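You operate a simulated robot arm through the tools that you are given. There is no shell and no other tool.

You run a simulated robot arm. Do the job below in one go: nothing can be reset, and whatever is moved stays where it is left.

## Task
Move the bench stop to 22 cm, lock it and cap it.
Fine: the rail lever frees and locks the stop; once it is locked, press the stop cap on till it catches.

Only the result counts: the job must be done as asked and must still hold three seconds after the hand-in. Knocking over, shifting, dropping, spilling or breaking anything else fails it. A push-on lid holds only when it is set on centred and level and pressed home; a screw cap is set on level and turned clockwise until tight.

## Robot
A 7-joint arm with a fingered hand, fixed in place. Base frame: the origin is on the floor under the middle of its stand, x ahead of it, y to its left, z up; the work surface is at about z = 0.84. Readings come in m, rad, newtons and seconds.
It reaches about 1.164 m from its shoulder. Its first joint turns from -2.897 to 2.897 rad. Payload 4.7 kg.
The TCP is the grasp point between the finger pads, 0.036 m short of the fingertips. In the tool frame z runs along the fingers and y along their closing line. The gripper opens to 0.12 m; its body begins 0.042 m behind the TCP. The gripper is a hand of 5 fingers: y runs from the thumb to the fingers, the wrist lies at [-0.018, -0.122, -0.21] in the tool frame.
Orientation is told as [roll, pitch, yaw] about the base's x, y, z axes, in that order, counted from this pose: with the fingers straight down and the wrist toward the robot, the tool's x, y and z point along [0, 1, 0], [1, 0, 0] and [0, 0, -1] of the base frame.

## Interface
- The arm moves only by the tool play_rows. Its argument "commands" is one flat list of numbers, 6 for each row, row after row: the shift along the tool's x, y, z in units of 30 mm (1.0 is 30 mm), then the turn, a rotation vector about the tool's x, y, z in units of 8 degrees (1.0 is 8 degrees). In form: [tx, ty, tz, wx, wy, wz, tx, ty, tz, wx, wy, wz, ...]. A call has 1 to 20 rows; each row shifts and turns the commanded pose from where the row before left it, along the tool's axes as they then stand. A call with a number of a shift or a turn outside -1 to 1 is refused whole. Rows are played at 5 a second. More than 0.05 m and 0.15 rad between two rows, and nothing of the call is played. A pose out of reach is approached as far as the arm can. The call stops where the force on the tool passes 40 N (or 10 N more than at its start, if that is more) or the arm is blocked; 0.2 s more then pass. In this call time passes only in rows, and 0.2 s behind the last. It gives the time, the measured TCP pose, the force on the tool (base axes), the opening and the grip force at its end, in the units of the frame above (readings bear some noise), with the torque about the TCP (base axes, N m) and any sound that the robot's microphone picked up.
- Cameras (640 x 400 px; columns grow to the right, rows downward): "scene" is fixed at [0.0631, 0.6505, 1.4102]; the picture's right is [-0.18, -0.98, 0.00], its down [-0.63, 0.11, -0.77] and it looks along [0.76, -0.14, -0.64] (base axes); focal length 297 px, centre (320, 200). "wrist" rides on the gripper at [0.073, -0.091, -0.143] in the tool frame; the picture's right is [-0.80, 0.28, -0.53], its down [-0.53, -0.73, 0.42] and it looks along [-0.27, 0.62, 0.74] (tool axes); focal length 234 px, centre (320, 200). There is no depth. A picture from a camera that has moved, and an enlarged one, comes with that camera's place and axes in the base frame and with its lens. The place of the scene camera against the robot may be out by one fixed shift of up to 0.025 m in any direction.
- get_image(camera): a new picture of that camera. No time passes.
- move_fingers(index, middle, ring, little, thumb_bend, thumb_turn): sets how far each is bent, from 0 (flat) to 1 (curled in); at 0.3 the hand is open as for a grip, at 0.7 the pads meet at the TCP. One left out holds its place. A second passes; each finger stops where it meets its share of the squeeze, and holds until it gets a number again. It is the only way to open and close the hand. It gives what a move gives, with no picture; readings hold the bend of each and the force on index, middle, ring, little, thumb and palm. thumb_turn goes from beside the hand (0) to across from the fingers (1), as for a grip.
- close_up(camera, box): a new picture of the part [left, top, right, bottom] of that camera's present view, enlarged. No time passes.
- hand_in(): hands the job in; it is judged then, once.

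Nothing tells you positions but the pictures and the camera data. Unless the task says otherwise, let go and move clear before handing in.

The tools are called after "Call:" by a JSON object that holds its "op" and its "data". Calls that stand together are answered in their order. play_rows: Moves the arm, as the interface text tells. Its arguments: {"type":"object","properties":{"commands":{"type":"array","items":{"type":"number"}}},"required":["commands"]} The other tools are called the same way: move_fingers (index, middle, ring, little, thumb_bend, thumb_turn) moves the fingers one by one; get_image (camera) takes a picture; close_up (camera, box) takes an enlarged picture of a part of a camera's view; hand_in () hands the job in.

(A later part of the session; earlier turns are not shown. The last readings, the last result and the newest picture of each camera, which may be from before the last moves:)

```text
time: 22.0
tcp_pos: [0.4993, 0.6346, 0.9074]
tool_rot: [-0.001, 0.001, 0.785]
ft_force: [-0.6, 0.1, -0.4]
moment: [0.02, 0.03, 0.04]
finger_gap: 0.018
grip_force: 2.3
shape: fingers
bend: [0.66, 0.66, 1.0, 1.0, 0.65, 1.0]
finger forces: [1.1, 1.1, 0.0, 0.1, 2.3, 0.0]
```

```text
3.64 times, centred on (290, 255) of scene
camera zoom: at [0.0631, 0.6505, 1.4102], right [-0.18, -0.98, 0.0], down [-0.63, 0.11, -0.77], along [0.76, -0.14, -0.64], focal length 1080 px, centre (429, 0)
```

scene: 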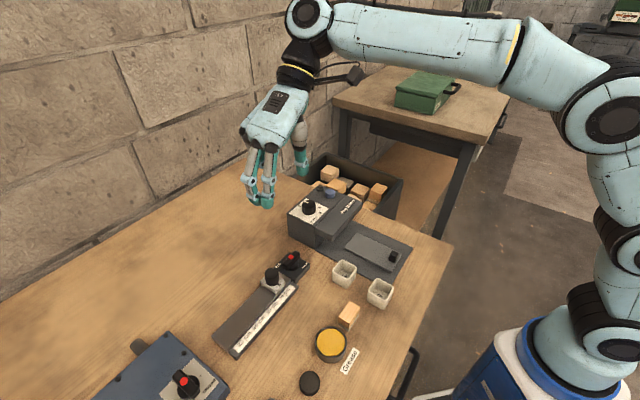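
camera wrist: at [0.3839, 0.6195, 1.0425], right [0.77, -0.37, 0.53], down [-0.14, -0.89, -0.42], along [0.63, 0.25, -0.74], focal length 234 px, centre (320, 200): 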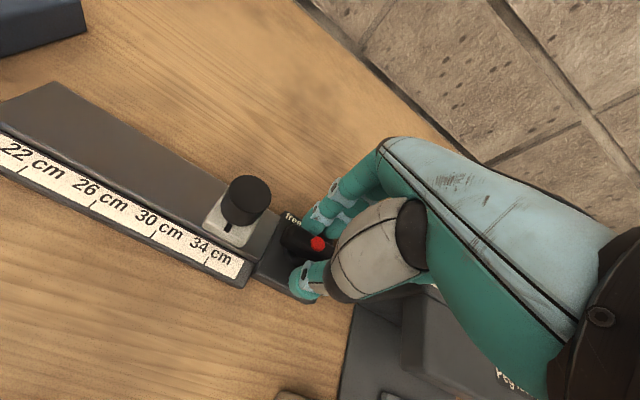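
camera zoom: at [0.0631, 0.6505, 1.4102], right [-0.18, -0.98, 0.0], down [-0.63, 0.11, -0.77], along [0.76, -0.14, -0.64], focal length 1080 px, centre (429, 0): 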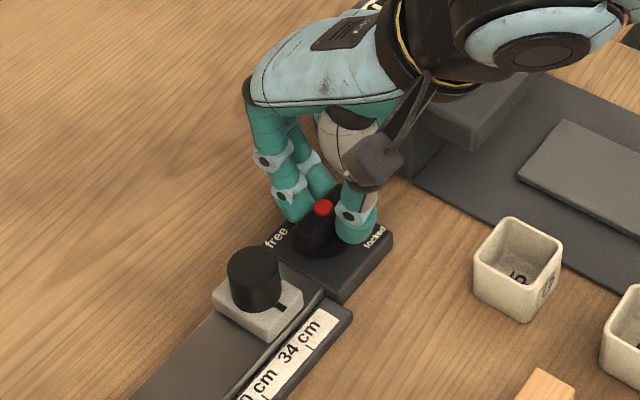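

I have a light pinch on the bar, with a gap of about 18 mm. I'll squeeze a bit more and turn counter-clockwise a little at a time, watching torque and sound.

Call:
{"op": "move_fingers", "data": {"index": 0.72, "middle": 0.72, "thumb_bend": 0.72}}

Call:
{"op": "play_rows", "data": {"commands": [0, 0, 0, 0, 0, -0.5, 0, 0, 0, 0, 0, -0.5, 0, 0, 0, 0, 0, -0.5]}}

Call:
{"op": "close_up", "data": {"camera": "scene", "box": [230, 200, 350, 310]}}

```text
time: 23.0
tcp_pos: [0.4984, 0.6337, 0.9069]
tool_rot: [0.001, 0.0, 0.787]
ft_force: [4.5, 4.4, -5.6]
moment: [0.08, -0.08, 0.06]
finger_gap: 0.0159
grip_force: 10.7
shape: fingers
bend: [0.71, 0.66, 1.0, 1.0, 0.66, 1.0]
finger forces: [6.7, 6.9, 0.0, 0.0, 8.1, 0.0]
```

```text
time: 23.8
tcp_pos: [0.4997, 0.6337, 0.9076]
tool_rot: [0.0, 0.002, 0.994]
ft_force: [8.9, 3.2, -5.0]
moment: [0.11, -0.23, -0.07]
finger_gap: 0.0164
grip_force: 11.3
shape: fingers
bend: [0.71, 0.67, 1.0, 1.0, 0.67, 1.0]
finger forces: [9.1, 6.0, 0.1, 0.0, 7.0, 0.0]
```

```text
3.64 times, centred on (290, 255) of scene
camera zoom: at [0.0631, 0.6505, 1.4102], right [-0.18, -0.98, 0.0], down [-0.63, 0.11, -0.77], along [0.76, -0.14, -0.64], focal length 1080 px, centre (429, 0)
```

zoom: 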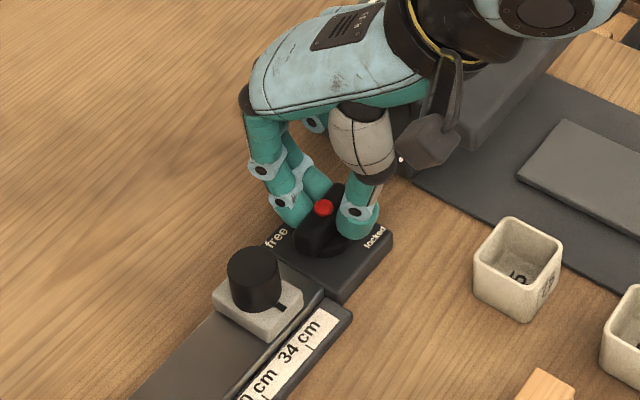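

Call:
{"op": "play_rows", "data": {"commands": [0, 0, 0, 0, 0, -0.5, 0, 0, 0, 0, 0, -0.5, 0, 0, 0, 0, 0, -0.5]}}

Call:
{"op": "close_up", "data": {"camera": "scene", "box": [250, 220, 330, 300]}}

Call:
{"op": "close_up", "data": {"camera": "wrist", "box": [220, 150, 380, 320]}}

```text
time: 24.6
tcp_pos: [0.4995, 0.6335, 0.907]
tool_rot: [0.001, 0.001, 1.205]
ft_force: [7.7, 6.8, -5.6]
moment: [0.2, -0.19, -0.05]
finger_gap: 0.0166
grip_force: 11.9
shape: fingers
bend: [0.71, 0.66, 1.0, 1.0, 0.67, 1.0]
finger forces: [9.5, 6.7, 0.0, 0.0, 6.5, 0.0]
```

```text
5.00 times, centred on (290, 260) of scene
camera zoom: at [0.0631, 0.6505, 1.4102], right [-0.18, -0.98, 0.0], down [-0.63, 0.11, -0.77], along [0.76, -0.14, -0.64], focal length 1484 px, centre (470, -100)
```

zoom: 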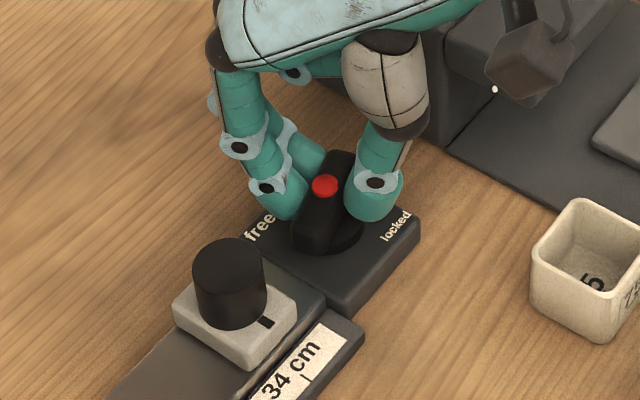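

```text
2.35 times, centred on (300, 235) of wrist
camera zoom: at [0.3998, 0.5741, 1.0507], right [0.85, -0.03, 0.53], down [0.23, -0.87, -0.42], along [0.47, 0.48, -0.74], focal length 551 px, centre (367, 118)
```

zoom: 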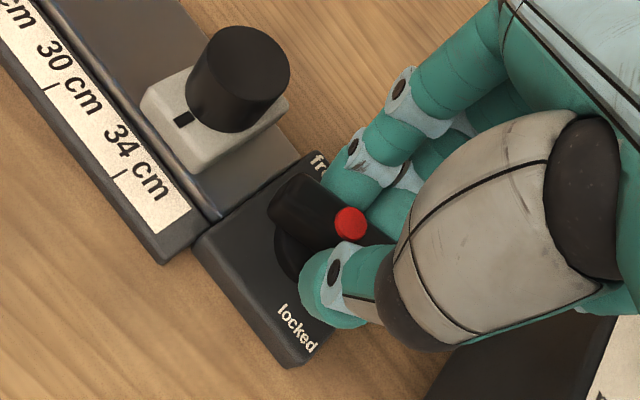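

The bar is turning with the hand and resistance is low. I'll carry on towards 90°.

Call:
{"op": "play_rows", "data": {"commands": [0, 0, 0, 0, 0, -0.6, 0, 0, 0, 0, 0, -0.6, 0, 0, 0, 0, 0, -0.6, 0, 0, 0, 0, 0, -0.6, 0, 0, 0, 0, 0, -0.6, 0, 0, 0, 0, 0, -0.6]}}

Call:
{"op": "close_up", "data": {"camera": "scene", "box": [250, 220, 330, 300]}}

Call:
{"op": "close_up", "data": {"camera": "wrist", "box": [220, 150, 380, 320]}}

```text
time: 26.0
tcp_pos: [0.5005, 0.6347, 0.9066]
tool_rot: [-0.001, 0.0, 1.71]
ft_force: [5.7, 14.1, -5.4]
moment: [0.4, -0.17, -0.1]
finger_gap: 0.0168
grip_force: 12.6
shape: fingers
bend: [0.61, 0.66, 1.0, 1.0, 0.67, 1.0]
finger forces: [11.7, 8.2, 0.1, 0.1, 5.1, 0.0]
```

```text
5.00 times, centred on (290, 260) of scene
camera zoom: at [0.0631, 0.6505, 1.4102], right [-0.18, -0.98, 0.0], down [-0.63, 0.11, -0.77], along [0.76, -0.14, -0.64], focal length 1484 px, centre (470, -100)
```

zoom: 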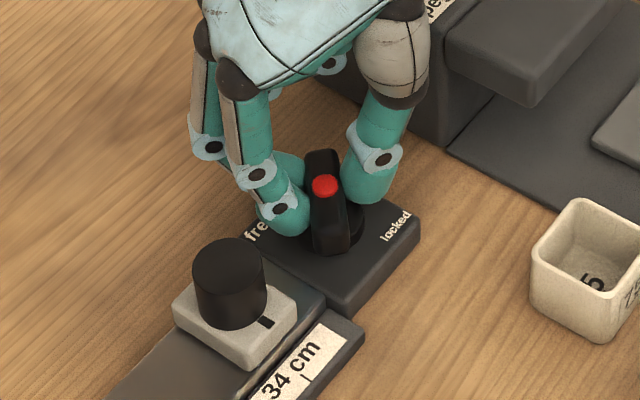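

```text
2.35 times, centred on (300, 235) of wrist
camera zoom: at [0.4412, 0.5337, 1.0508], right [0.76, 0.39, 0.53], down [0.63, -0.65, -0.43], along [0.18, 0.65, -0.74], focal length 551 px, centre (367, 118)
```

zoom: 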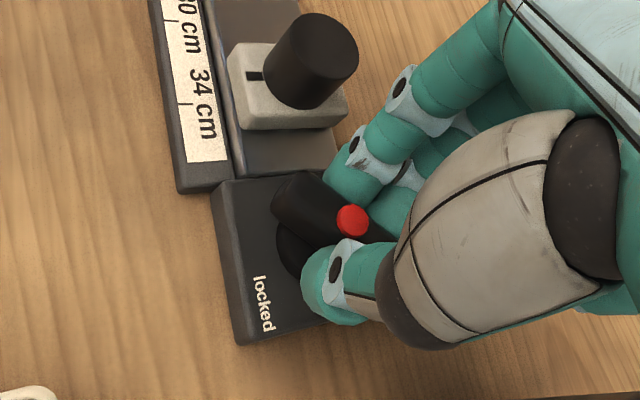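

Call:
{"op": "play_rows", "data": {"commands": [0, 0, 0, 0, 0, -0.6, 0, 0, 0, 0, 0, -0.6, 0, 0, 0, 0, 0, -0.6, 0, 0, 0, 0, 0, -0.6]}}

Call:
{"op": "close_up", "data": {"camera": "scene", "box": [250, 220, 330, 300]}}

Call:
{"op": "close_up", "data": {"camera": "wrist", "box": [220, 150, 380, 320]}}

```text
time: 27.0
tcp_pos: [0.4996, 0.6348, 0.9088]
tool_rot: [-0.002, 0.001, 2.044]
ft_force: [7.6, 24.6, -1.6]
moment: [0.71, -0.21, -0.12]
finger_gap: 0.0167
grip_force: 13.9
shape: fingers
bend: [0.6, 0.64, 1.0, 1.0, 0.68, 1.0]
finger forces: [12.5, 11.0, 0.0, 0.0, 3.9, 0.0]
```

```text
5.00 times, centred on (290, 260) of scene
camera zoom: at [0.0631, 0.6505, 1.4102], right [-0.18, -0.98, 0.0], down [-0.63, 0.11, -0.77], along [0.76, -0.14, -0.64], focal length 1484 px, centre (470, -100)
```

zoom: 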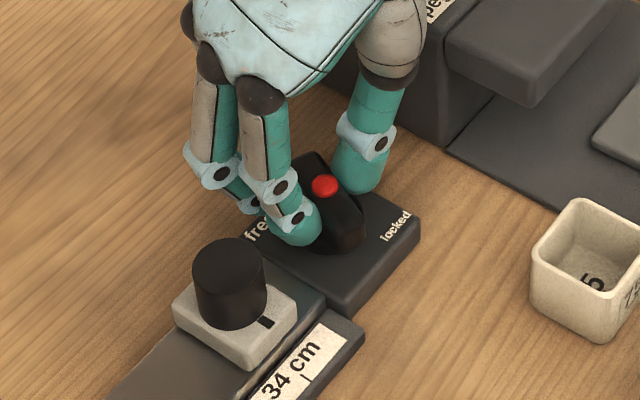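

```text
2.35 times, centred on (300, 235) of wrist
camera zoom: at [0.4771, 0.5193, 1.0513], right [0.59, 0.61, 0.53], down [0.81, -0.41, -0.42], along [-0.05, 0.67, -0.74], focal length 551 px, centre (367, 118)
```

zoom: 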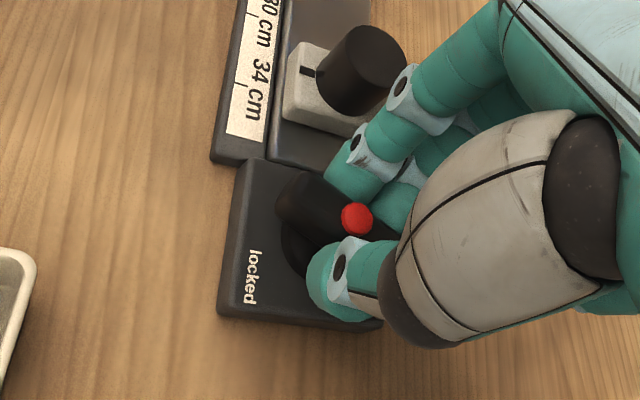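

The lever follows, about 72° so far, but side force is building because my centre is a few millimetres off the pivot. I'll shift 3 mm to relieve it and then finish the quarter turn.

Call:
{"op": "play_rows", "data": {"commands": [-0.1, 0.1, 0, 0, 0, 0, 0, 0, 0, 0, 0, -0.5]}}

```text
time: 27.6
tcp_pos: [0.5006, 0.638, 0.9078]
tool_rot: [0.002, 0.001, 2.112]
ft_force: [-2.1, 4.2, -0.8]
moment: [0.09, 0.1, -0.01]
finger_gap: 0.0165
grip_force: 11.7
shape: fingers
bend: [0.71, 0.66, 1.0, 1.0, 0.68, 1.0]
finger forces: [8.5, 5.9, 0.0, 0.1, 9.0, 0.0]
```

Call:
{"op": "play_rows", "data": {"commands": [0, 0, 0, 0, 0, -0.6, 0, 0, 0, 0, 0, -0.6, 0, 0, 0, 0, 0, -0.55]}}

Call:
{"op": "close_up", "data": {"camera": "scene", "box": [250, 220, 330, 300]}}

Call:
{"op": "close_up", "data": {"camera": "wrist", "box": [220, 150, 380, 320]}}

```text
time: 28.4
tcp_pos: [0.5002, 0.6379, 0.9072]
tool_rot: [0.001, -0.001, 2.358]
ft_force: [-6.0, 10.9, -1.8]
moment: [0.25, 0.16, -0.1]
finger_gap: 0.0165
grip_force: 12.7
shape: fingers
bend: [0.61, 0.66, 1.0, 1.0, 0.68, 1.0]
finger forces: [11.2, 7.4, 0.0, 0.1, 6.5, 0.0]
```

```text
5.00 times, centred on (290, 260) of scene
camera zoom: at [0.0631, 0.6505, 1.4102], right [-0.18, -0.98, 0.0], down [-0.63, 0.11, -0.77], along [0.76, -0.14, -0.64], focal length 1484 px, centre (470, -100)
```

zoom: 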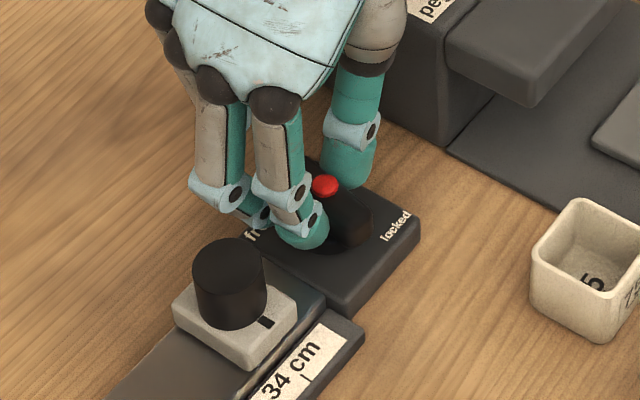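

```text
2.35 times, centred on (300, 235) of wrist
camera zoom: at [0.5142, 0.5222, 1.0511], right [0.37, 0.77, 0.53], down [0.89, -0.14, -0.42], along [-0.25, 0.63, -0.74], focal length 551 px, centre (367, 118)
```

zoom: 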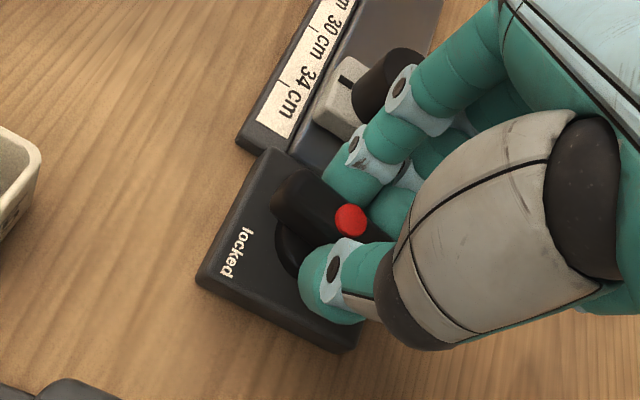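

Call:
{"op": "play_rows", "data": {"commands": [-0.03, 0.07, 0, 0, 0, -0.4, 0, 0, 0, 0, 0, -0.4]}}

Call:
{"op": "close_up", "data": {"camera": "scene", "box": [250, 220, 330, 300]}}

```text
time: 29.0
tcp_pos: [0.5005, 0.6394, 0.9093]
tool_rot: [0.002, -0.001, 2.467]
ft_force: [-5.8, 4.8, -2.6]
moment: [0.1, 0.15, -0.01]
finger_gap: 0.0168
grip_force: 11.8
shape: fingers
bend: [0.71, 0.66, 1.0, 1.0, 0.68, 1.0]
finger forces: [9.2, 6.1, 0.0, 0.0, 7.8, 0.0]
```

```text
5.00 times, centred on (290, 260) of scene
camera zoom: at [0.0631, 0.6505, 1.4102], right [-0.18, -0.98, 0.0], down [-0.63, 0.11, -0.77], along [0.76, -0.14, -0.64], focal length 1484 px, centre (470, -100)
```

zoom: 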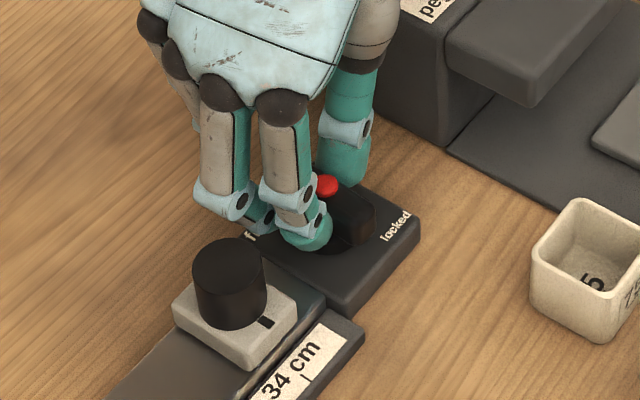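

No stop or click yet at about 96°. I'll keep turning gently to find the end of travel.

Call:
{"op": "play_rows", "data": {"commands": [0, 0, 0, 0, 0, -0.5, 0, 0, 0, 0, 0, -0.5, 0, 0, 0, 0, 0, -0.5]}}

Call:
{"op": "close_up", "data": {"camera": "scene", "box": [250, 220, 330, 300]}}

Call:
{"op": "close_up", "data": {"camera": "wrist", "box": [220, 150, 380, 320]}}

```text
time: 29.8
tcp_pos: [0.5009, 0.642, 0.9083]
tool_rot: [-0.001, 0.0, 2.679]
ft_force: [-7.1, 6.6, -3.5]
moment: [0.13, 0.2, -0.18]
finger_gap: 0.017
grip_force: 12.7
shape: fingers
bend: [0.6, 0.67, 1.0, 1.0, 0.68, 1.0]
finger forces: [13.1, 4.3, 0.0, 0.0, 7.6, 0.1]
```

```text
5.00 times, centred on (290, 260) of scene
camera zoom: at [0.0631, 0.6505, 1.4102], right [-0.18, -0.98, 0.0], down [-0.63, 0.11, -0.77], along [0.76, -0.14, -0.64], focal length 1484 px, centre (470, -100)
```

zoom: 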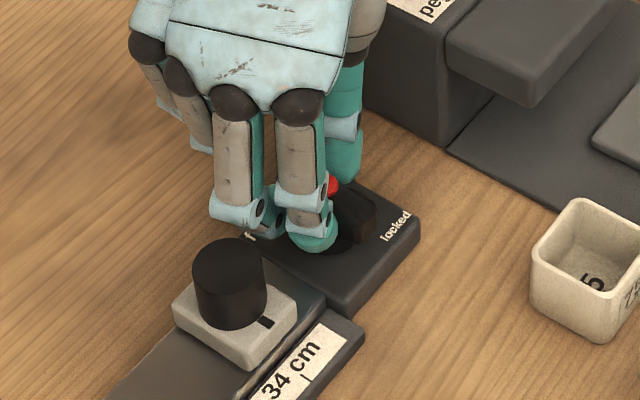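

```text
2.35 times, centred on (300, 235) of wrist
camera zoom: at [0.5499, 0.5346, 1.0514], right [0.11, 0.84, 0.53], down [0.89, 0.15, -0.42], along [-0.44, 0.52, -0.74], focal length 551 px, centre (367, 118)
```

zoom: 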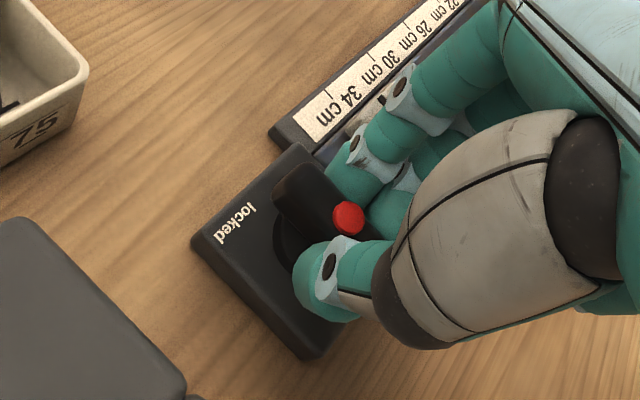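

The turn seems to have reached its end stop at roughly 100°, because torque is rising and the bar lags the hand. I'll open slightly, lift off and check.

Call:
{"op": "move_fingers", "data": {"index": 0.6, "middle": 0.6, "thumb_bend": 0.6}}

Call:
{"op": "play_rows", "data": {"commands": [0, 0, -0.5, 0, 0, 0, 0, 0, -1, 0, 0, 0, 0, 0, -1, 0, 0, 0, 0, 0, -1, 0, 0, 0]}}

Call:
{"op": "get_image", "data": {"camera": "wrist"}}

Call:
{"op": "close_up", "data": {"camera": "scene", "box": [240, 200, 340, 300]}}

```text
time: 30.8
tcp_pos: [0.5008, 0.6401, 0.908]
tool_rot: [-0.001, 0.0, 2.679]
ft_force: [1.3, -1.0, 0.1]
moment: [0.03, -0.01, -0.01]
finger_gap: 0.0324
grip_force: 0.4
shape: fingers
bend: [0.6, 0.61, 1.0, 1.0, 0.6, 1.0]
finger forces: [0.0, 1.4, 0.0, 0.0, 0.1, 0.0]
```

```text
time: 31.8
tcp_pos: [0.498, 0.641, 1.013]
tool_rot: [0.0, -0.001, 2.677]
ft_force: [0.1, 0.9, -0.7]
moment: [-0.05, 0.01, -0.03]
finger_gap: 0.0326
grip_force: 0.0
shape: fingers
bend: [0.6, 0.6, 1.0, 1.0, 0.6, 1.0]
finger forces: [0.1, 0.0, 0.0, 0.0, 0.0, 0.0]
```

```text
taken
camera wrist: at [0.5478, 0.5354, 1.1558], right [0.11, 0.84, 0.52], down [0.89, 0.15, -0.43], along [-0.44, 0.52, -0.74], focal length 234 px, centre (320, 200)
```

wrist: 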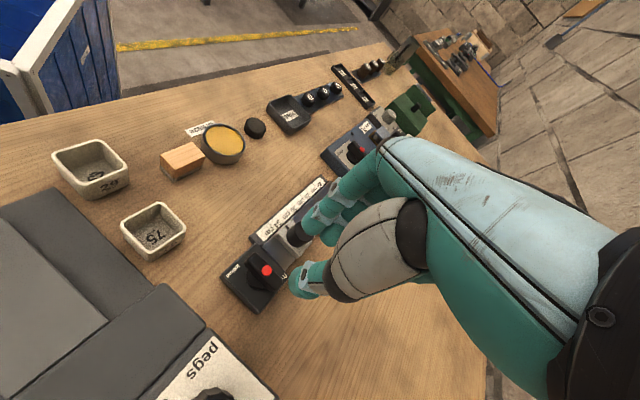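

```text
4.00 times, centred on (290, 250) of scene
camera zoom: at [0.0631, 0.6505, 1.4102], right [-0.18, -0.98, 0.0], down [-0.63, 0.11, -0.77], along [0.76, -0.14, -0.64], focal length 1188 px, centre (440, 0)
```

zoom: 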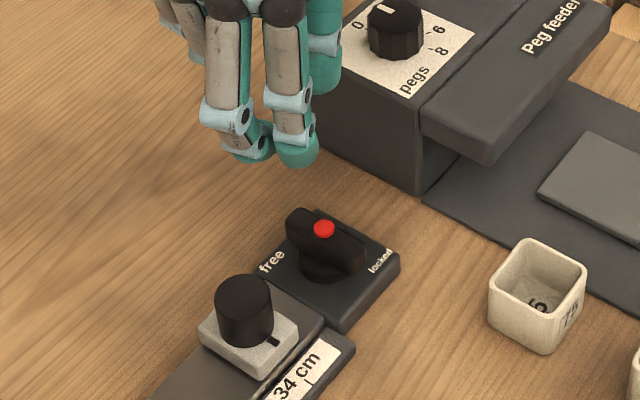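

The bar now lies across the rail. To learn whether that is "free", I'll put the pinch around the stop post with the thumb on the lever side, at yaw 135°, and try to slide it gently.

Call:
{"op": "move_fingers", "data": {"index": 0.55, "middle": 0.55, "thumb_bend": 0.55}}

Call:
{"op": "play_rows", "data": {"commands": [0, 0, 0, 0, 0, 0.77, 0, 0, 0, 0, 0, 0.77, 0, 0, 0, 0, 0, 0.77, -0.037, 0.697, 0, 0, 0, 0, -0.037, 0.697, 0, 0, 0, 0, -0.036, 0.697, 0, 0, 0, 0]}}

Call:
{"op": "get_image", "data": {"camera": "wrist"}}

Call:
{"op": "close_up", "data": {"camera": "scene", "box": [200, 180, 340, 320]}}

```text
time: 32.8
tcp_pos: [0.498, 0.6411, 1.0119]
tool_rot: [0.001, 0.0, 2.678]
ft_force: [-0.4, 0.0, 0.1]
moment: [0.02, 0.01, -0.02]
finger_gap: 0.0474
grip_force: 0.1
shape: fingers
bend: [0.55, 0.55, 1.0, 1.0, 0.55, 1.0]
finger forces: [0.0, 0.0, 0.0, 0.1, 0.0, 0.1]
```

```text
time: 34.2
tcp_pos: [0.4572, 0.6894, 1.0124]
tool_rot: [0.0, 0.0, 2.355]
ft_force: [0.5, -0.4, 0.0]
moment: [0.02, 0.01, 0.01]
finger_gap: 0.0475
grip_force: 0.1
shape: fingers
bend: [0.55, 0.55, 1.0, 1.0, 0.55, 1.0]
finger forces: [0.0, 0.1, 0.0, 0.0, 0.1, 0.0]
```

```text
taken
camera wrist: at [0.4714, 0.5723, 1.1553], right [0.37, 0.77, 0.53], down [0.89, -0.14, -0.42], along [-0.25, 0.63, -0.74], focal length 234 px, centre (320, 200)
```

wrist: 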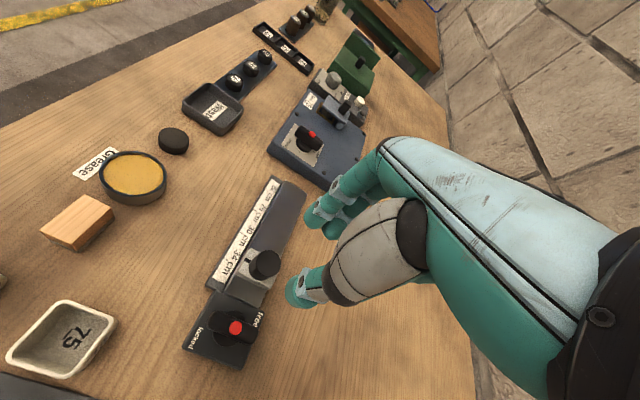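

```text
2.86 times, centred on (270, 250) of scene
camera zoom: at [0.0631, 0.6505, 1.4102], right [-0.18, -0.98, 0.0], down [-0.63, 0.11, -0.77], along [0.76, -0.14, -0.64], focal length 848 px, centre (463, 57)
```

zoom: 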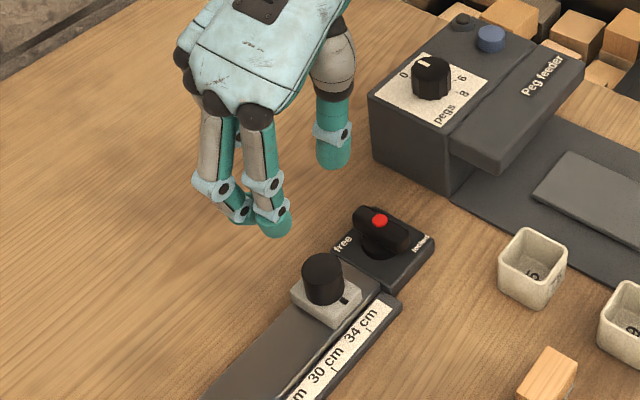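

Call:
{"op": "close_up", "data": {"camera": "wrist", "box": [180, 170, 310, 370]}}

```text
2.00 times, centred on (245, 270) of wrist
camera zoom: at [0.4714, 0.5723, 1.1553], right [0.37, 0.77, 0.53], down [0.89, -0.14, -0.42], along [-0.25, 0.63, -0.74], focal length 468 px, centre (470, 60)
```

zoom: 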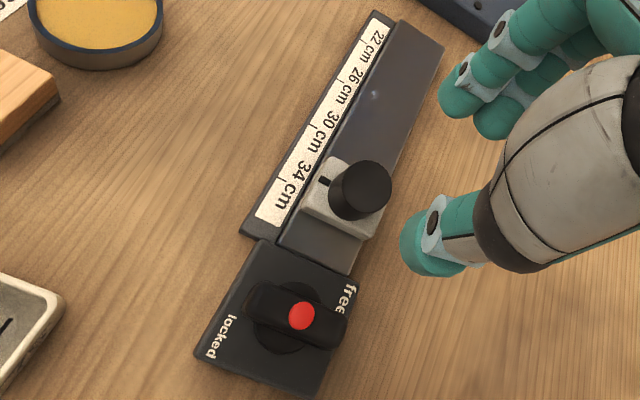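

Call:
{"op": "close_up", "data": {"camera": "wrist", "box": [210, 220, 290, 300]}}

Call:
{"op": "close_up", "data": {"camera": "scene", "box": [250, 250, 320, 310]}}

```text
5.00 times, centred on (250, 260) of wrist
camera zoom: at [0.4714, 0.5723, 1.1553], right [0.37, 0.77, 0.53], down [0.89, -0.14, -0.42], along [-0.25, 0.63, -0.74], focal length 1171 px, centre (670, -100)
```

zoom: 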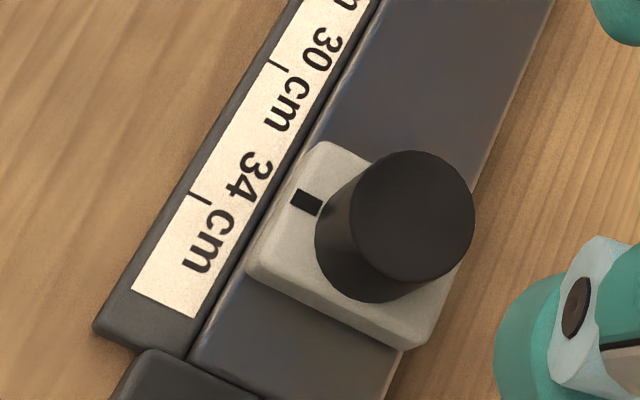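

```text
6.67 times, centred on (285, 280) of scene
camera zoom: at [0.0631, 0.6505, 1.4102], right [-0.18, -0.98, 0.0], down [-0.63, 0.11, -0.77], along [0.76, -0.14, -0.64], focal length 1979 px, centre (553, -333)
```

zoom: 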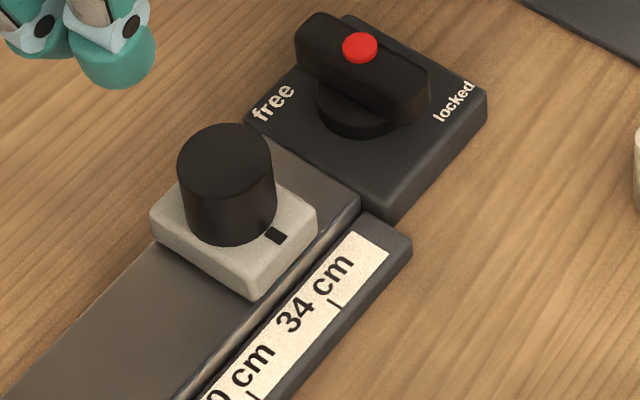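

The stop is already about 2–3 mm off its first position, so it is movable and the lever is at "free" now. I'll lower the pinch around the stop post.

Call:
{"op": "play_rows", "data": {"commands": [0.035, 0.06, 0.7, 0, 0, 0, 0.035, 0.06, 0.7, 0, 0, 0, 0, 0, 0.7, 0, 0, 0, 0, 0, 0.7, 0, 0, 0]}}

Call:
{"op": "close_up", "data": {"camera": "wrist", "box": [200, 150, 400, 330]}}

Call:
{"op": "close_up", "data": {"camera": "scene", "box": [220, 200, 340, 320]}}

```text
time: 35.2
tcp_pos: [0.454, 0.6888, 0.9292]
tool_rot: [-0.001, -0.002, 2.354]
ft_force: [0.4, -1.0, 1.8]
moment: [-0.01, 0.02, -0.01]
finger_gap: 0.0473
grip_force: 0.1
shape: fingers
bend: [0.55, 0.55, 1.0, 1.0, 0.55, 1.0]
finger forces: [0.0, 0.0, 0.0, 0.0, 0.0, 0.1]
```

```text
2.22 times, centred on (300, 240) of wrist
camera zoom: at [0.4676, 0.5724, 1.0718], right [0.37, 0.77, 0.53], down [0.89, -0.14, -0.42], along [-0.25, 0.63, -0.74], focal length 520 px, centre (364, 111)
```

zoom: 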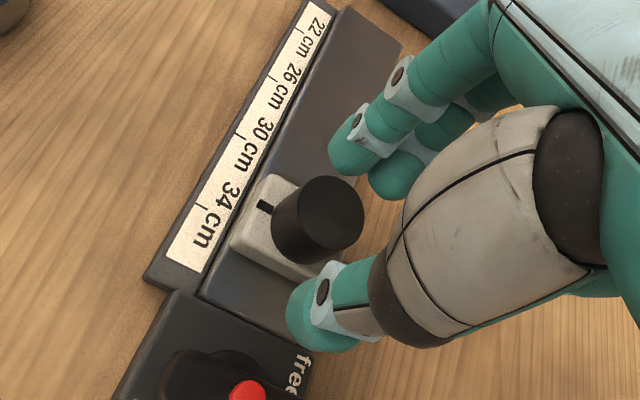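

```text
3.33 times, centred on (280, 260) of scene
camera zoom: at [0.0631, 0.6505, 1.4102], right [-0.18, -0.98, 0.0], down [-0.63, 0.11, -0.77], along [0.76, -0.14, -0.64], focal length 990 px, centre (453, 0)
```

zoom: 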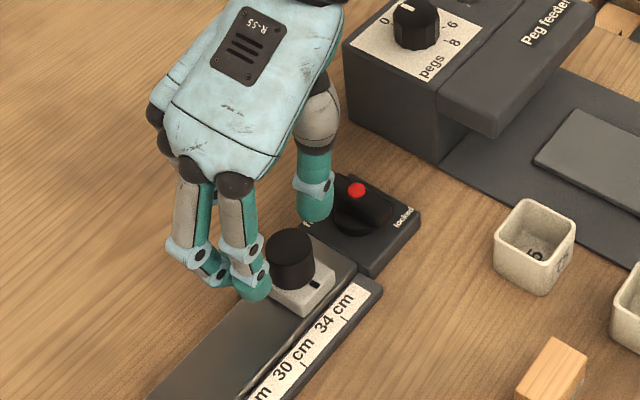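

The post is a few millimetres towards the fingers, so I'll nudge to centre on it and go down carefully.

Call:
{"op": "play_rows", "data": {"commands": [0.07, 0.17, 0, 0, 0, 0, 0, 0, 0.15, 0, 0, 0, 0, 0, 0.15, 0, 0, 0, 0, 0, 0.12, 0, 0, 0]}}

Call:
{"op": "close_up", "data": {"camera": "wrist", "box": [200, 150, 400, 330]}}

Call:
{"op": "close_up", "data": {"camera": "scene", "box": [220, 200, 340, 320]}}

```text
time: 36.2
tcp_pos: [0.4496, 0.6905, 0.9157]
tool_rot: [-0.001, 0.0, 2.355]
ft_force: [-0.1, -0.7, -0.1]
moment: [-0.01, 0.01, 0.01]
finger_gap: 0.0476
grip_force: 0.1
shape: fingers
bend: [0.55, 0.55, 1.0, 1.0, 0.55, 1.0]
finger forces: [0.0, 0.0, 0.0, 0.0, 0.0, 0.0]
```

```text
2.22 times, centred on (300, 240) of wrist
camera zoom: at [0.4622, 0.5738, 1.0583], right [0.37, 0.77, 0.53], down [0.89, -0.14, -0.42], along [-0.25, 0.63, -0.74], focal length 520 px, centre (364, 111)
```

zoom: 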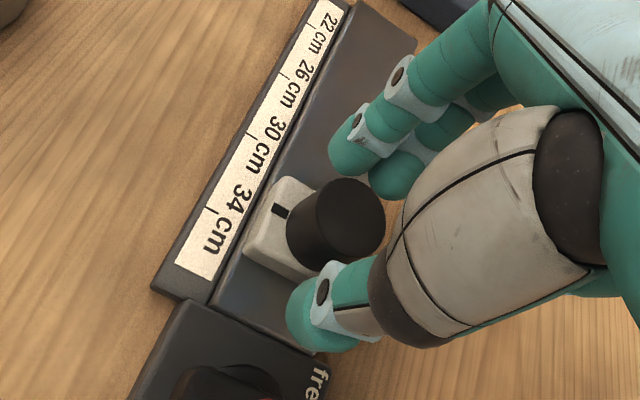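

```text
3.33 times, centred on (280, 260) of scene
camera zoom: at [0.0631, 0.6505, 1.4102], right [-0.18, -0.98, 0.0], down [-0.63, 0.11, -0.77], along [0.76, -0.14, -0.64], focal length 990 px, centre (453, 0)
```

zoom: 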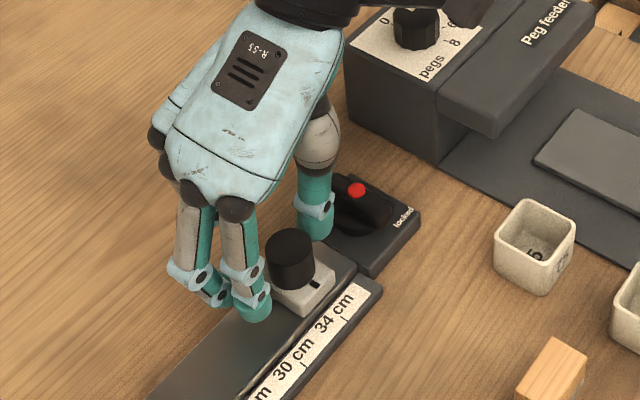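

The post is centred between thumb and fingers, so I'll close on it.

Call:
{"op": "move_fingers", "data": {"index": 0.65, "middle": 0.65, "thumb_bend": 0.65}}

Call:
{"op": "close_up", "data": {"camera": "wrist", "box": [200, 150, 400, 330]}}

Call:
{"op": "close_up", "data": {"camera": "scene", "box": [220, 200, 340, 320]}}

```text
time: 37.2
tcp_pos: [0.449, 0.6905, 0.9144]
tool_rot: [-0.001, 0.0, 2.355]
ft_force: [0.2, -1.1, -0.3]
moment: [0.0, -0.02, -0.02]
finger_gap: 0.029
grip_force: 3.2
shape: fingers
bend: [0.62, 0.65, 1.0, 1.0, 0.61, 1.0]
finger forces: [3.1, 0.0, 0.0, 0.1, 3.3, 0.0]
```

```text
2.22 times, centred on (300, 240) of wrist
camera zoom: at [0.4622, 0.5739, 1.0581], right [0.37, 0.77, 0.53], down [0.89, -0.14, -0.42], along [-0.25, 0.63, -0.74], focal length 520 px, centre (364, 111)
```

zoom: 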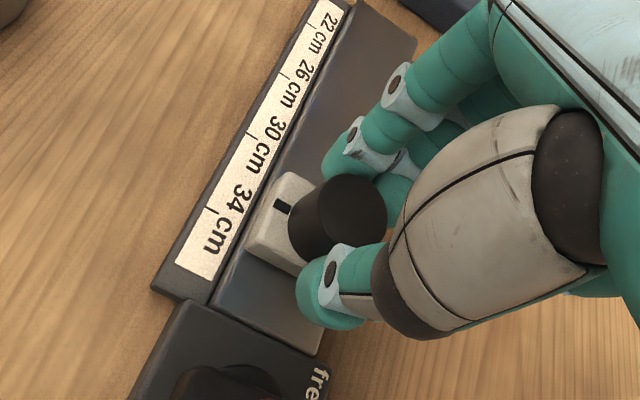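

```text
3.33 times, centred on (280, 260) of scene
camera zoom: at [0.0631, 0.6505, 1.4102], right [-0.18, -0.98, 0.0], down [-0.63, 0.11, -0.77], along [0.76, -0.14, -0.64], focal length 990 px, centre (453, 0)
```

zoom: 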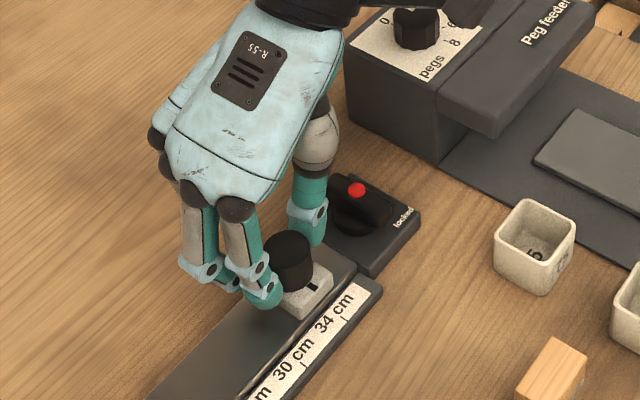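

Index and thumb hold the post, about 29 mm across. I'll slide it 12 mm towards 22 cm as a test.

Call:
{"op": "play_rows", "data": {"commands": [0, 0.2, 0, 0, 0, 0, 0, 0.2, 0, 0, 0, 0]}}

Call:
{"op": "close_up", "data": {"camera": "scene", "box": [220, 200, 340, 320]}}

Call:
{"op": "close_up", "data": {"camera": "wrist", "box": [200, 150, 400, 330]}}

```text
time: 37.8
tcp_pos: [0.4389, 0.6995, 0.9148]
tool_rot: [0.0, 0.0, 2.355]
ft_force: [-1.9, -2.4, -0.2]
moment: [-0.06, 0.07, 0.01]
finger_gap: 0.0288
grip_force: 3.2
shape: fingers
bend: [0.62, 0.65, 1.0, 1.0, 0.62, 1.0]
finger forces: [3.2, 0.0, 0.0, 0.0, 3.0, 0.0]
```

```text
3.33 times, centred on (280, 260) of scene
camera zoom: at [0.0631, 0.6505, 1.4102], right [-0.18, -0.98, 0.0], down [-0.63, 0.11, -0.77], along [0.76, -0.14, -0.64], focal length 990 px, centre (453, 0)
```

zoom: 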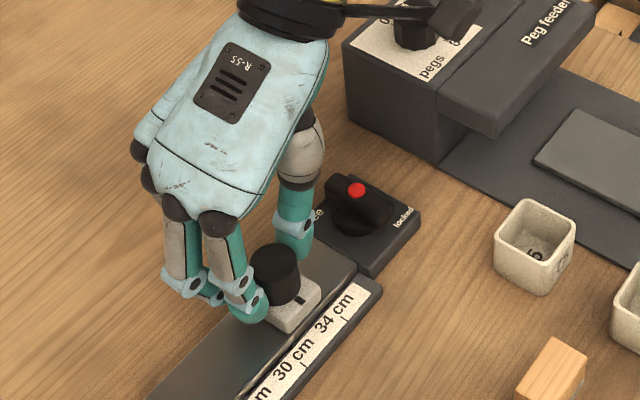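

```text
2.22 times, centred on (300, 240) of wrist
camera zoom: at [0.4541, 0.5834, 1.0581], right [0.37, 0.77, 0.53], down [0.89, -0.14, -0.42], along [-0.25, 0.63, -0.74], focal length 520 px, centre (364, 111)
```

zoom: 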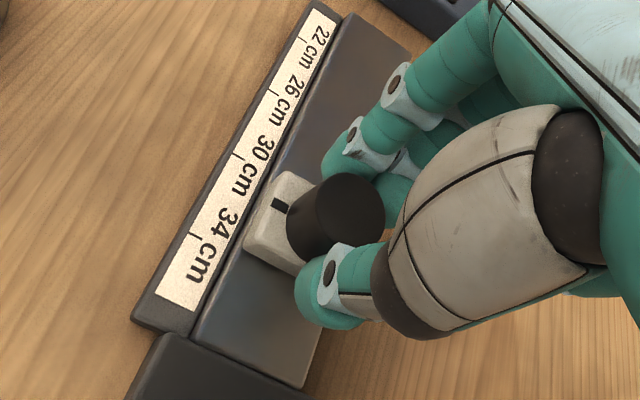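

It slides freely with only a few newtons. I'll carry it most of the way, about 95 mm more, and then measure.

Call:
{"op": "play_rows", "data": {"commands": [0, 0.3, 0, 0, 0, 0, 0, 0.3, 0, 0, 0, 0, 0, 0.3, 0, 0, 0, 0, 0, 0.3, 0, 0, 0, 0, 0, 0.3, 0, 0, 0, 0, 0, 0.3, 0, 0, 0, 0, 0, 0.3, 0, 0, 0, 0, 0, 0.3, 0, 0, 0, 0, 0, 0.3, 0, 0, 0, 0, 0, 0.3, 0, 0, 0, 0]}}

Call:
{"op": "close_up", "data": {"camera": "scene", "box": [190, 230, 330, 370]}}

Call:
{"op": "get_image", "data": {"camera": "wrist"}}

```text
time: 40.0
tcp_pos: [0.3762, 0.7634, 0.9162]
tool_rot: [0.0, -0.002, 2.355]
ft_force: [1.3, 0.1, -4.5]
moment: [0.03, -0.03, 0.0]
finger_gap: 0.0293
grip_force: 2.9
shape: fingers
bend: [0.62, 0.65, 1.0, 1.0, 0.62, 1.0]
finger forces: [2.5, 0.1, 0.0, 0.0, 3.2, 0.0]
```

```text
2.86 times, centred on (260, 300) of scene
camera zoom: at [0.0631, 0.6505, 1.4102], right [-0.18, -0.98, 0.0], down [-0.63, 0.11, -0.77], along [0.76, -0.14, -0.64], focal length 848 px, centre (491, -86)
```

zoom: 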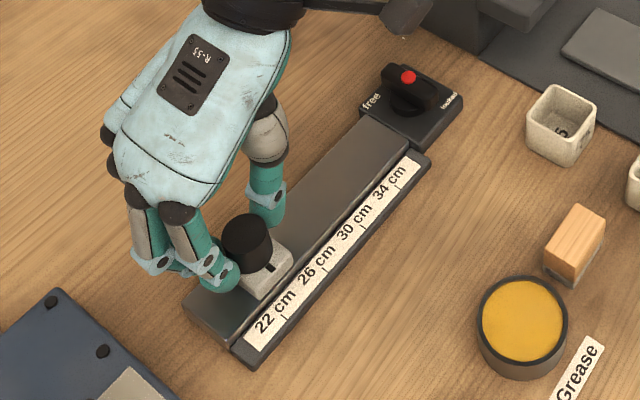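

```text
taken
camera wrist: at [0.3894, 0.6464, 1.0591], right [0.37, 0.77, 0.53], down [0.89, -0.14, -0.42], along [-0.25, 0.63, -0.74], focal length 234 px, centre (320, 200)
```

wrist: 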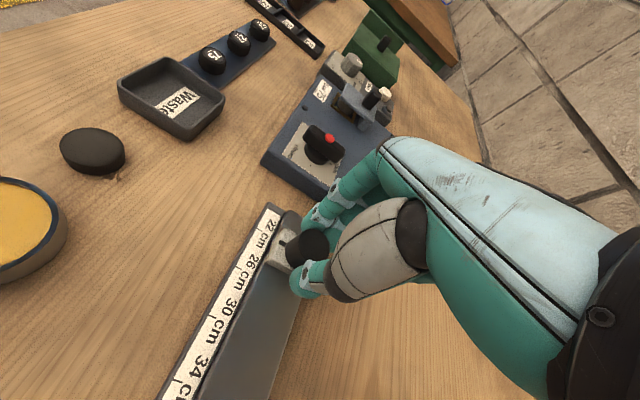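

Call:
{"op": "close_up", "data": {"camera": "wrist", "box": [220, 190, 340, 310]}}

Call:
{"op": "close_up", "data": {"camera": "scene", "box": [220, 290, 310, 360]}}

```text
3.33 times, centred on (280, 250) of wrist
camera zoom: at [0.3894, 0.6464, 1.0591], right [0.37, 0.77, 0.53], down [0.89, -0.14, -0.42], along [-0.25, 0.63, -0.74], focal length 781 px, centre (453, 33)
```

zoom: 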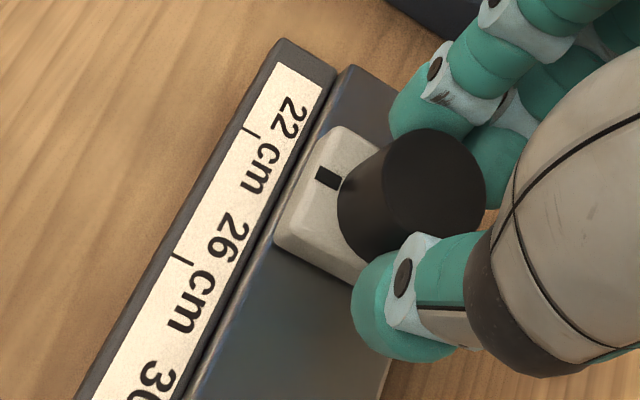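

```text
5.71 times, centred on (265, 325) of scene
camera zoom: at [0.0631, 0.6505, 1.4102], right [-0.18, -0.98, 0.0], down [-0.63, 0.11, -0.77], along [0.76, -0.14, -0.64], focal length 1696 px, centre (634, -514)
```

zoom: 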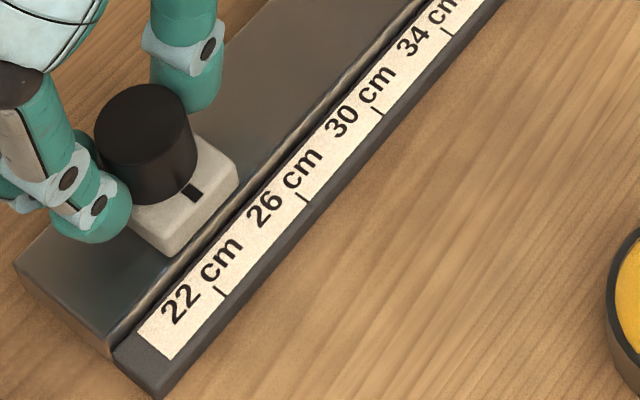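

By both views the stop is about 12–13 mm short of the 22 cm tick. I'll slide 12.5 mm more and re-measure.

Call:
{"op": "play_rows", "data": {"commands": [0, 0.21, 0, 0, 0, 0, 0, 0.21, 0, 0, 0, 0]}}

Call:
{"op": "close_up", "data": {"camera": "wrist", "box": [220, 190, 340, 310]}}

Call:
{"op": "close_up", "data": {"camera": "scene", "box": [220, 290, 310, 360]}}

```text
time: 40.6
tcp_pos: [0.3677, 0.7712, 0.9161]
tool_rot: [0.0, -0.002, 2.354]
ft_force: [1.4, -0.8, -4.6]
moment: [0.02, -0.01, 0.02]
finger_gap: 0.029
grip_force: 3.3
shape: fingers
bend: [0.62, 0.65, 1.0, 1.0, 0.62, 1.0]
finger forces: [2.5, 0.1, 0.0, 0.1, 3.2, 0.0]
```

```text
3.33 times, centred on (280, 250) of wrist
camera zoom: at [0.3807, 0.6553, 1.0595], right [0.37, 0.77, 0.52], down [0.89, -0.14, -0.42], along [-0.25, 0.63, -0.74], focal length 781 px, centre (453, 33)
```

zoom: 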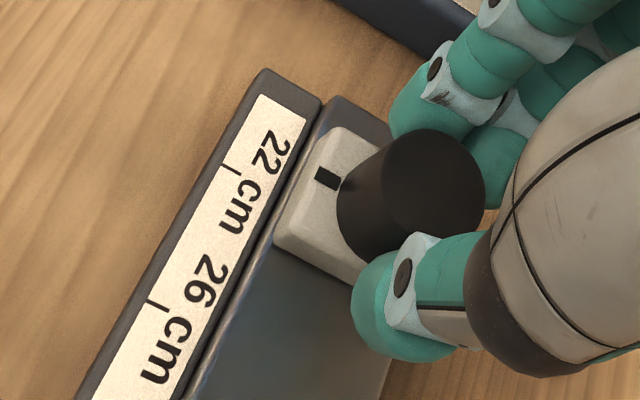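

```text
5.71 times, centred on (265, 325) of scene
camera zoom: at [0.0631, 0.6505, 1.4102], right [-0.18, -0.98, 0.0], down [-0.63, 0.11, -0.77], along [0.76, -0.14, -0.64], focal length 1696 px, centre (634, -514)
```

zoom: 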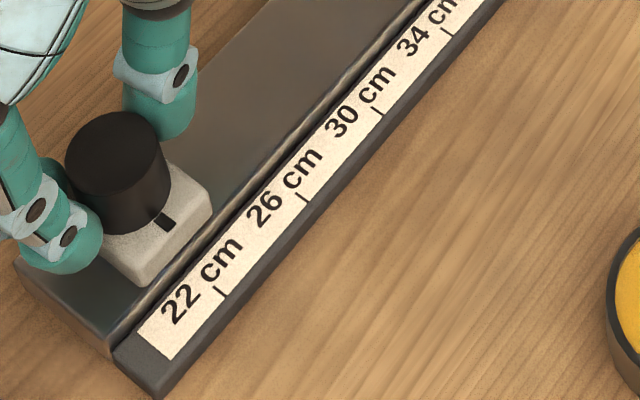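

The pointer is within about 1 mm of the 22 cm tick in both views. I'll release the post, lift straight up and check it stayed.

Call:
{"op": "move_fingers", "data": {"index": 0.56, "middle": 0.56, "thumb_bend": 0.56}}

Call:
{"op": "play_rows", "data": {"commands": [0, 0, -0.4, 0, 0, 0, 0, 0, -0.8, 0, 0, 0, 0, 0, -1, 0, 0, 0, 0, 0, -1, 0, 0, 0]}}

Call:
{"op": "close_up", "data": {"camera": "wrist", "box": [200, 190, 340, 330]}}

Call:
{"op": "close_up", "data": {"camera": "scene", "box": [220, 290, 310, 360]}}

```text
time: 41.6
tcp_pos: [0.368, 0.7725, 0.916]
tool_rot: [0.0, -0.003, 2.356]
ft_force: [-0.2, 0.2, -0.4]
moment: [-0.03, 0.0, -0.02]
finger_gap: 0.0444
grip_force: 0.1
shape: fingers
bend: [0.56, 0.56, 1.0, 1.0, 0.56, 1.0]
finger forces: [0.0, 0.1, 0.1, 0.0, 0.0, 0.0]
```

```text
time: 42.6
tcp_pos: [0.3669, 0.7698, 1.0133]
tool_rot: [0.0, 0.0, 2.357]
ft_force: [1.2, -0.3, -0.3]
moment: [-0.02, 0.04, 0.0]
finger_gap: 0.0445
grip_force: 0.0
shape: fingers
bend: [0.56, 0.56, 1.0, 1.0, 0.56, 1.0]
finger forces: [0.1, 0.0, 0.0, 0.0, 0.1, 0.1]
```

```text
2.86 times, centred on (270, 260) of wrist
camera zoom: at [0.3812, 0.6543, 1.1572], right [0.37, 0.77, 0.52], down [0.89, -0.14, -0.42], along [-0.25, 0.63, -0.74], focal length 669 px, centre (463, 29)
```

zoom: 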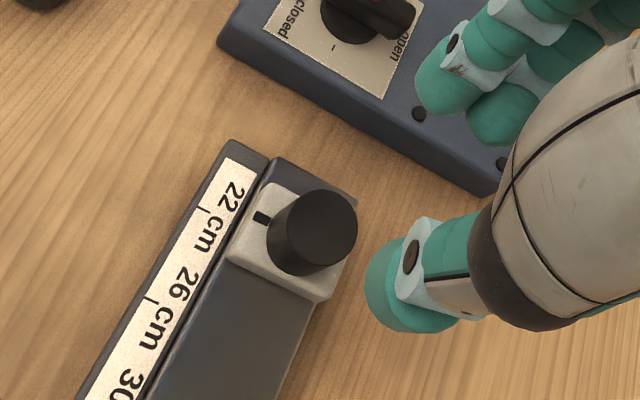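

```text
5.71 times, centred on (265, 325) of scene
camera zoom: at [0.0631, 0.6505, 1.4102], right [-0.18, -0.98, 0.0], down [-0.63, 0.11, -0.77], along [0.76, -0.14, -0.64], focal length 1696 px, centre (634, -514)
```

zoom: 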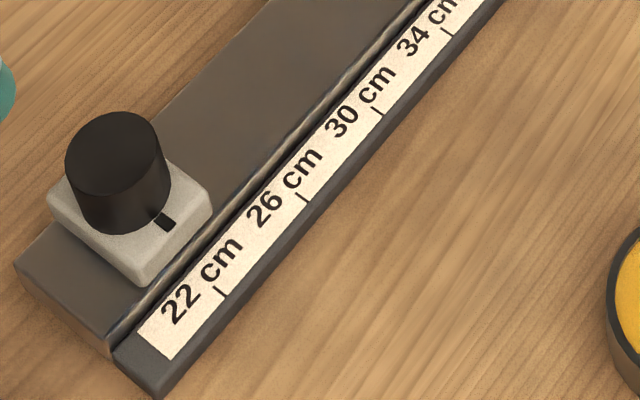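

The stop stayed at 22 cm. Now I'll go back over the lever, lining the closing line up across the bar at about yaw 145°, to turn it back to "locked".

Call:
{"op": "play_rows", "data": {"commands": [0, -0.7775, 0, 0, 0, 0, 0, -0.7775, 0, 0, 0, 0, 0, -0.7775, 0, 0, 0, 0, 0, -0.7775, 0, 0, 0, 0, 0, -0.7775, 0, 0, 0, 0, 0, -0.7775, 0, 0, 0, 0, 0, -0.7775, 0, 0, 0, 0, -0.07, -0.7775, 0, 0, 0, 0, 0, 0, 0, 0, 0, -0.625, 0, 0, 0, 0, 0, -0.625]}}

Call:
{"op": "get_image", "data": {"camera": "wrist"}}

Call:
{"op": "close_up", "data": {"camera": "scene", "box": [240, 200, 340, 300]}}

```text
time: 44.8
tcp_pos: [0.5005, 0.6426, 1.0111]
tool_rot: [0.0, -0.001, 2.53]
ft_force: [0.4, 0.0, 0.2]
moment: [0.01, 0.0, -0.04]
finger_gap: 0.0445
grip_force: 0.1
shape: fingers
bend: [0.56, 0.56, 1.0, 1.0, 0.56, 1.0]
finger forces: [0.0, 0.0, 0.0, 0.0, 0.0, 0.1]
```

```text
taken
camera wrist: at [0.5348, 0.5293, 1.1548], right [0.23, 0.82, 0.53], down [0.91, 0.02, -0.42], along [-0.36, 0.57, -0.74], focal length 234 px, centre (320, 200)
```

wrist: 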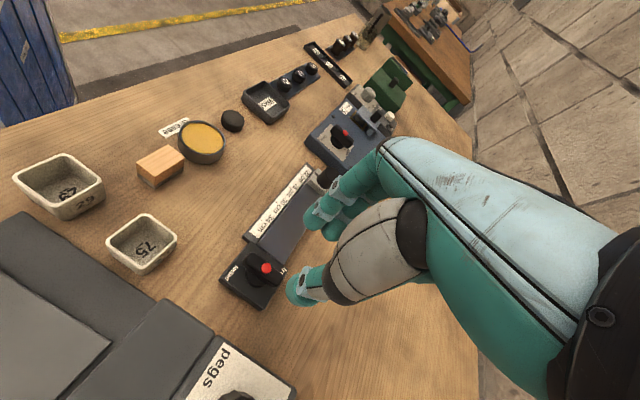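

```text
4.00 times, centred on (290, 250) of scene
camera zoom: at [0.0631, 0.6505, 1.4102], right [-0.18, -0.98, 0.0], down [-0.63, 0.11, -0.77], along [0.76, -0.14, -0.64], focal length 1188 px, centre (440, 0)
```

zoom: 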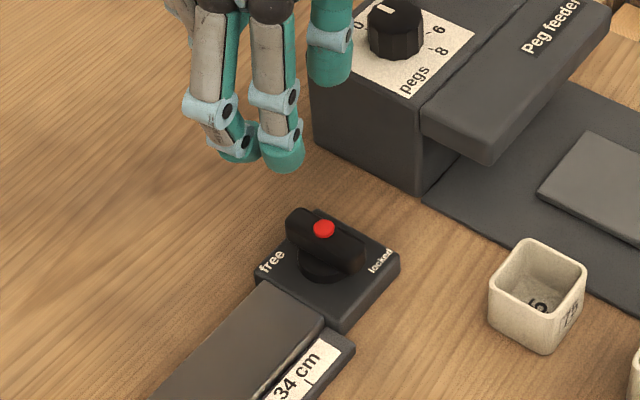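

The bar angle reads about 90° (exactly across the rail), so I'll align to yaw about 136°, centre on the pivot and descend to pinch height.

Call:
{"op": "play_rows", "data": {"commands": [0.07, -0.067, 0, 0, 0, 0.9, 0, 0, 0.87, 0, 0, 0, 0, 0, 0.87, 0, 0, 0, 0, 0, 0.87, 0, 0, 0, 0, 0, 0.6, 0, 0, 0]}}

Call:
{"op": "close_up", "data": {"camera": "wrist", "box": [220, 150, 380, 320]}}

Call:
{"op": "close_up", "data": {"camera": "scene", "box": [250, 220, 330, 300]}}

```text
time: 46.0
tcp_pos: [0.502, 0.6387, 0.9138]
tool_rot: [-0.001, 0.0, 2.403]
ft_force: [0.3, -1.0, 0.4]
moment: [-0.01, -0.04, 0.03]
finger_gap: 0.0444
grip_force: 0.0
shape: fingers
bend: [0.56, 0.56, 1.0, 1.0, 0.56, 1.0]
finger forces: [0.1, 0.0, 0.0, 0.1, 0.0, 0.1]
```

```text
2.35 times, centred on (300, 235) of wrist
camera zoom: at [0.5221, 0.522, 1.058], right [0.33, 0.78, 0.53], down [0.9, -0.1, -0.42], along [-0.28, 0.62, -0.74], focal length 551 px, centre (367, 118)
```

zoom: 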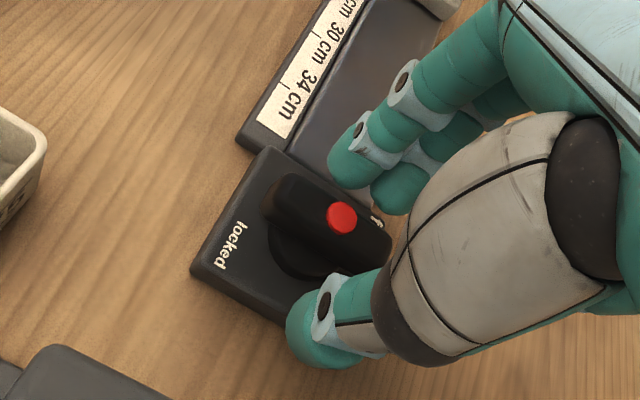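

```text
5.00 times, centred on (290, 260) of scene
camera zoom: at [0.0631, 0.6505, 1.4102], right [-0.18, -0.98, 0.0], down [-0.63, 0.11, -0.77], along [0.76, -0.14, -0.64], focal length 1484 px, centre (470, -100)
```

zoom: 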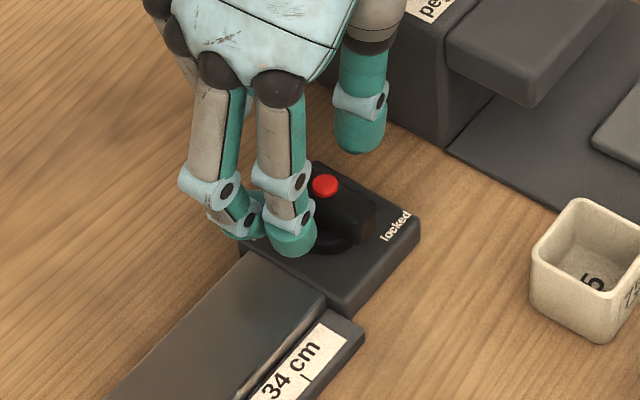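

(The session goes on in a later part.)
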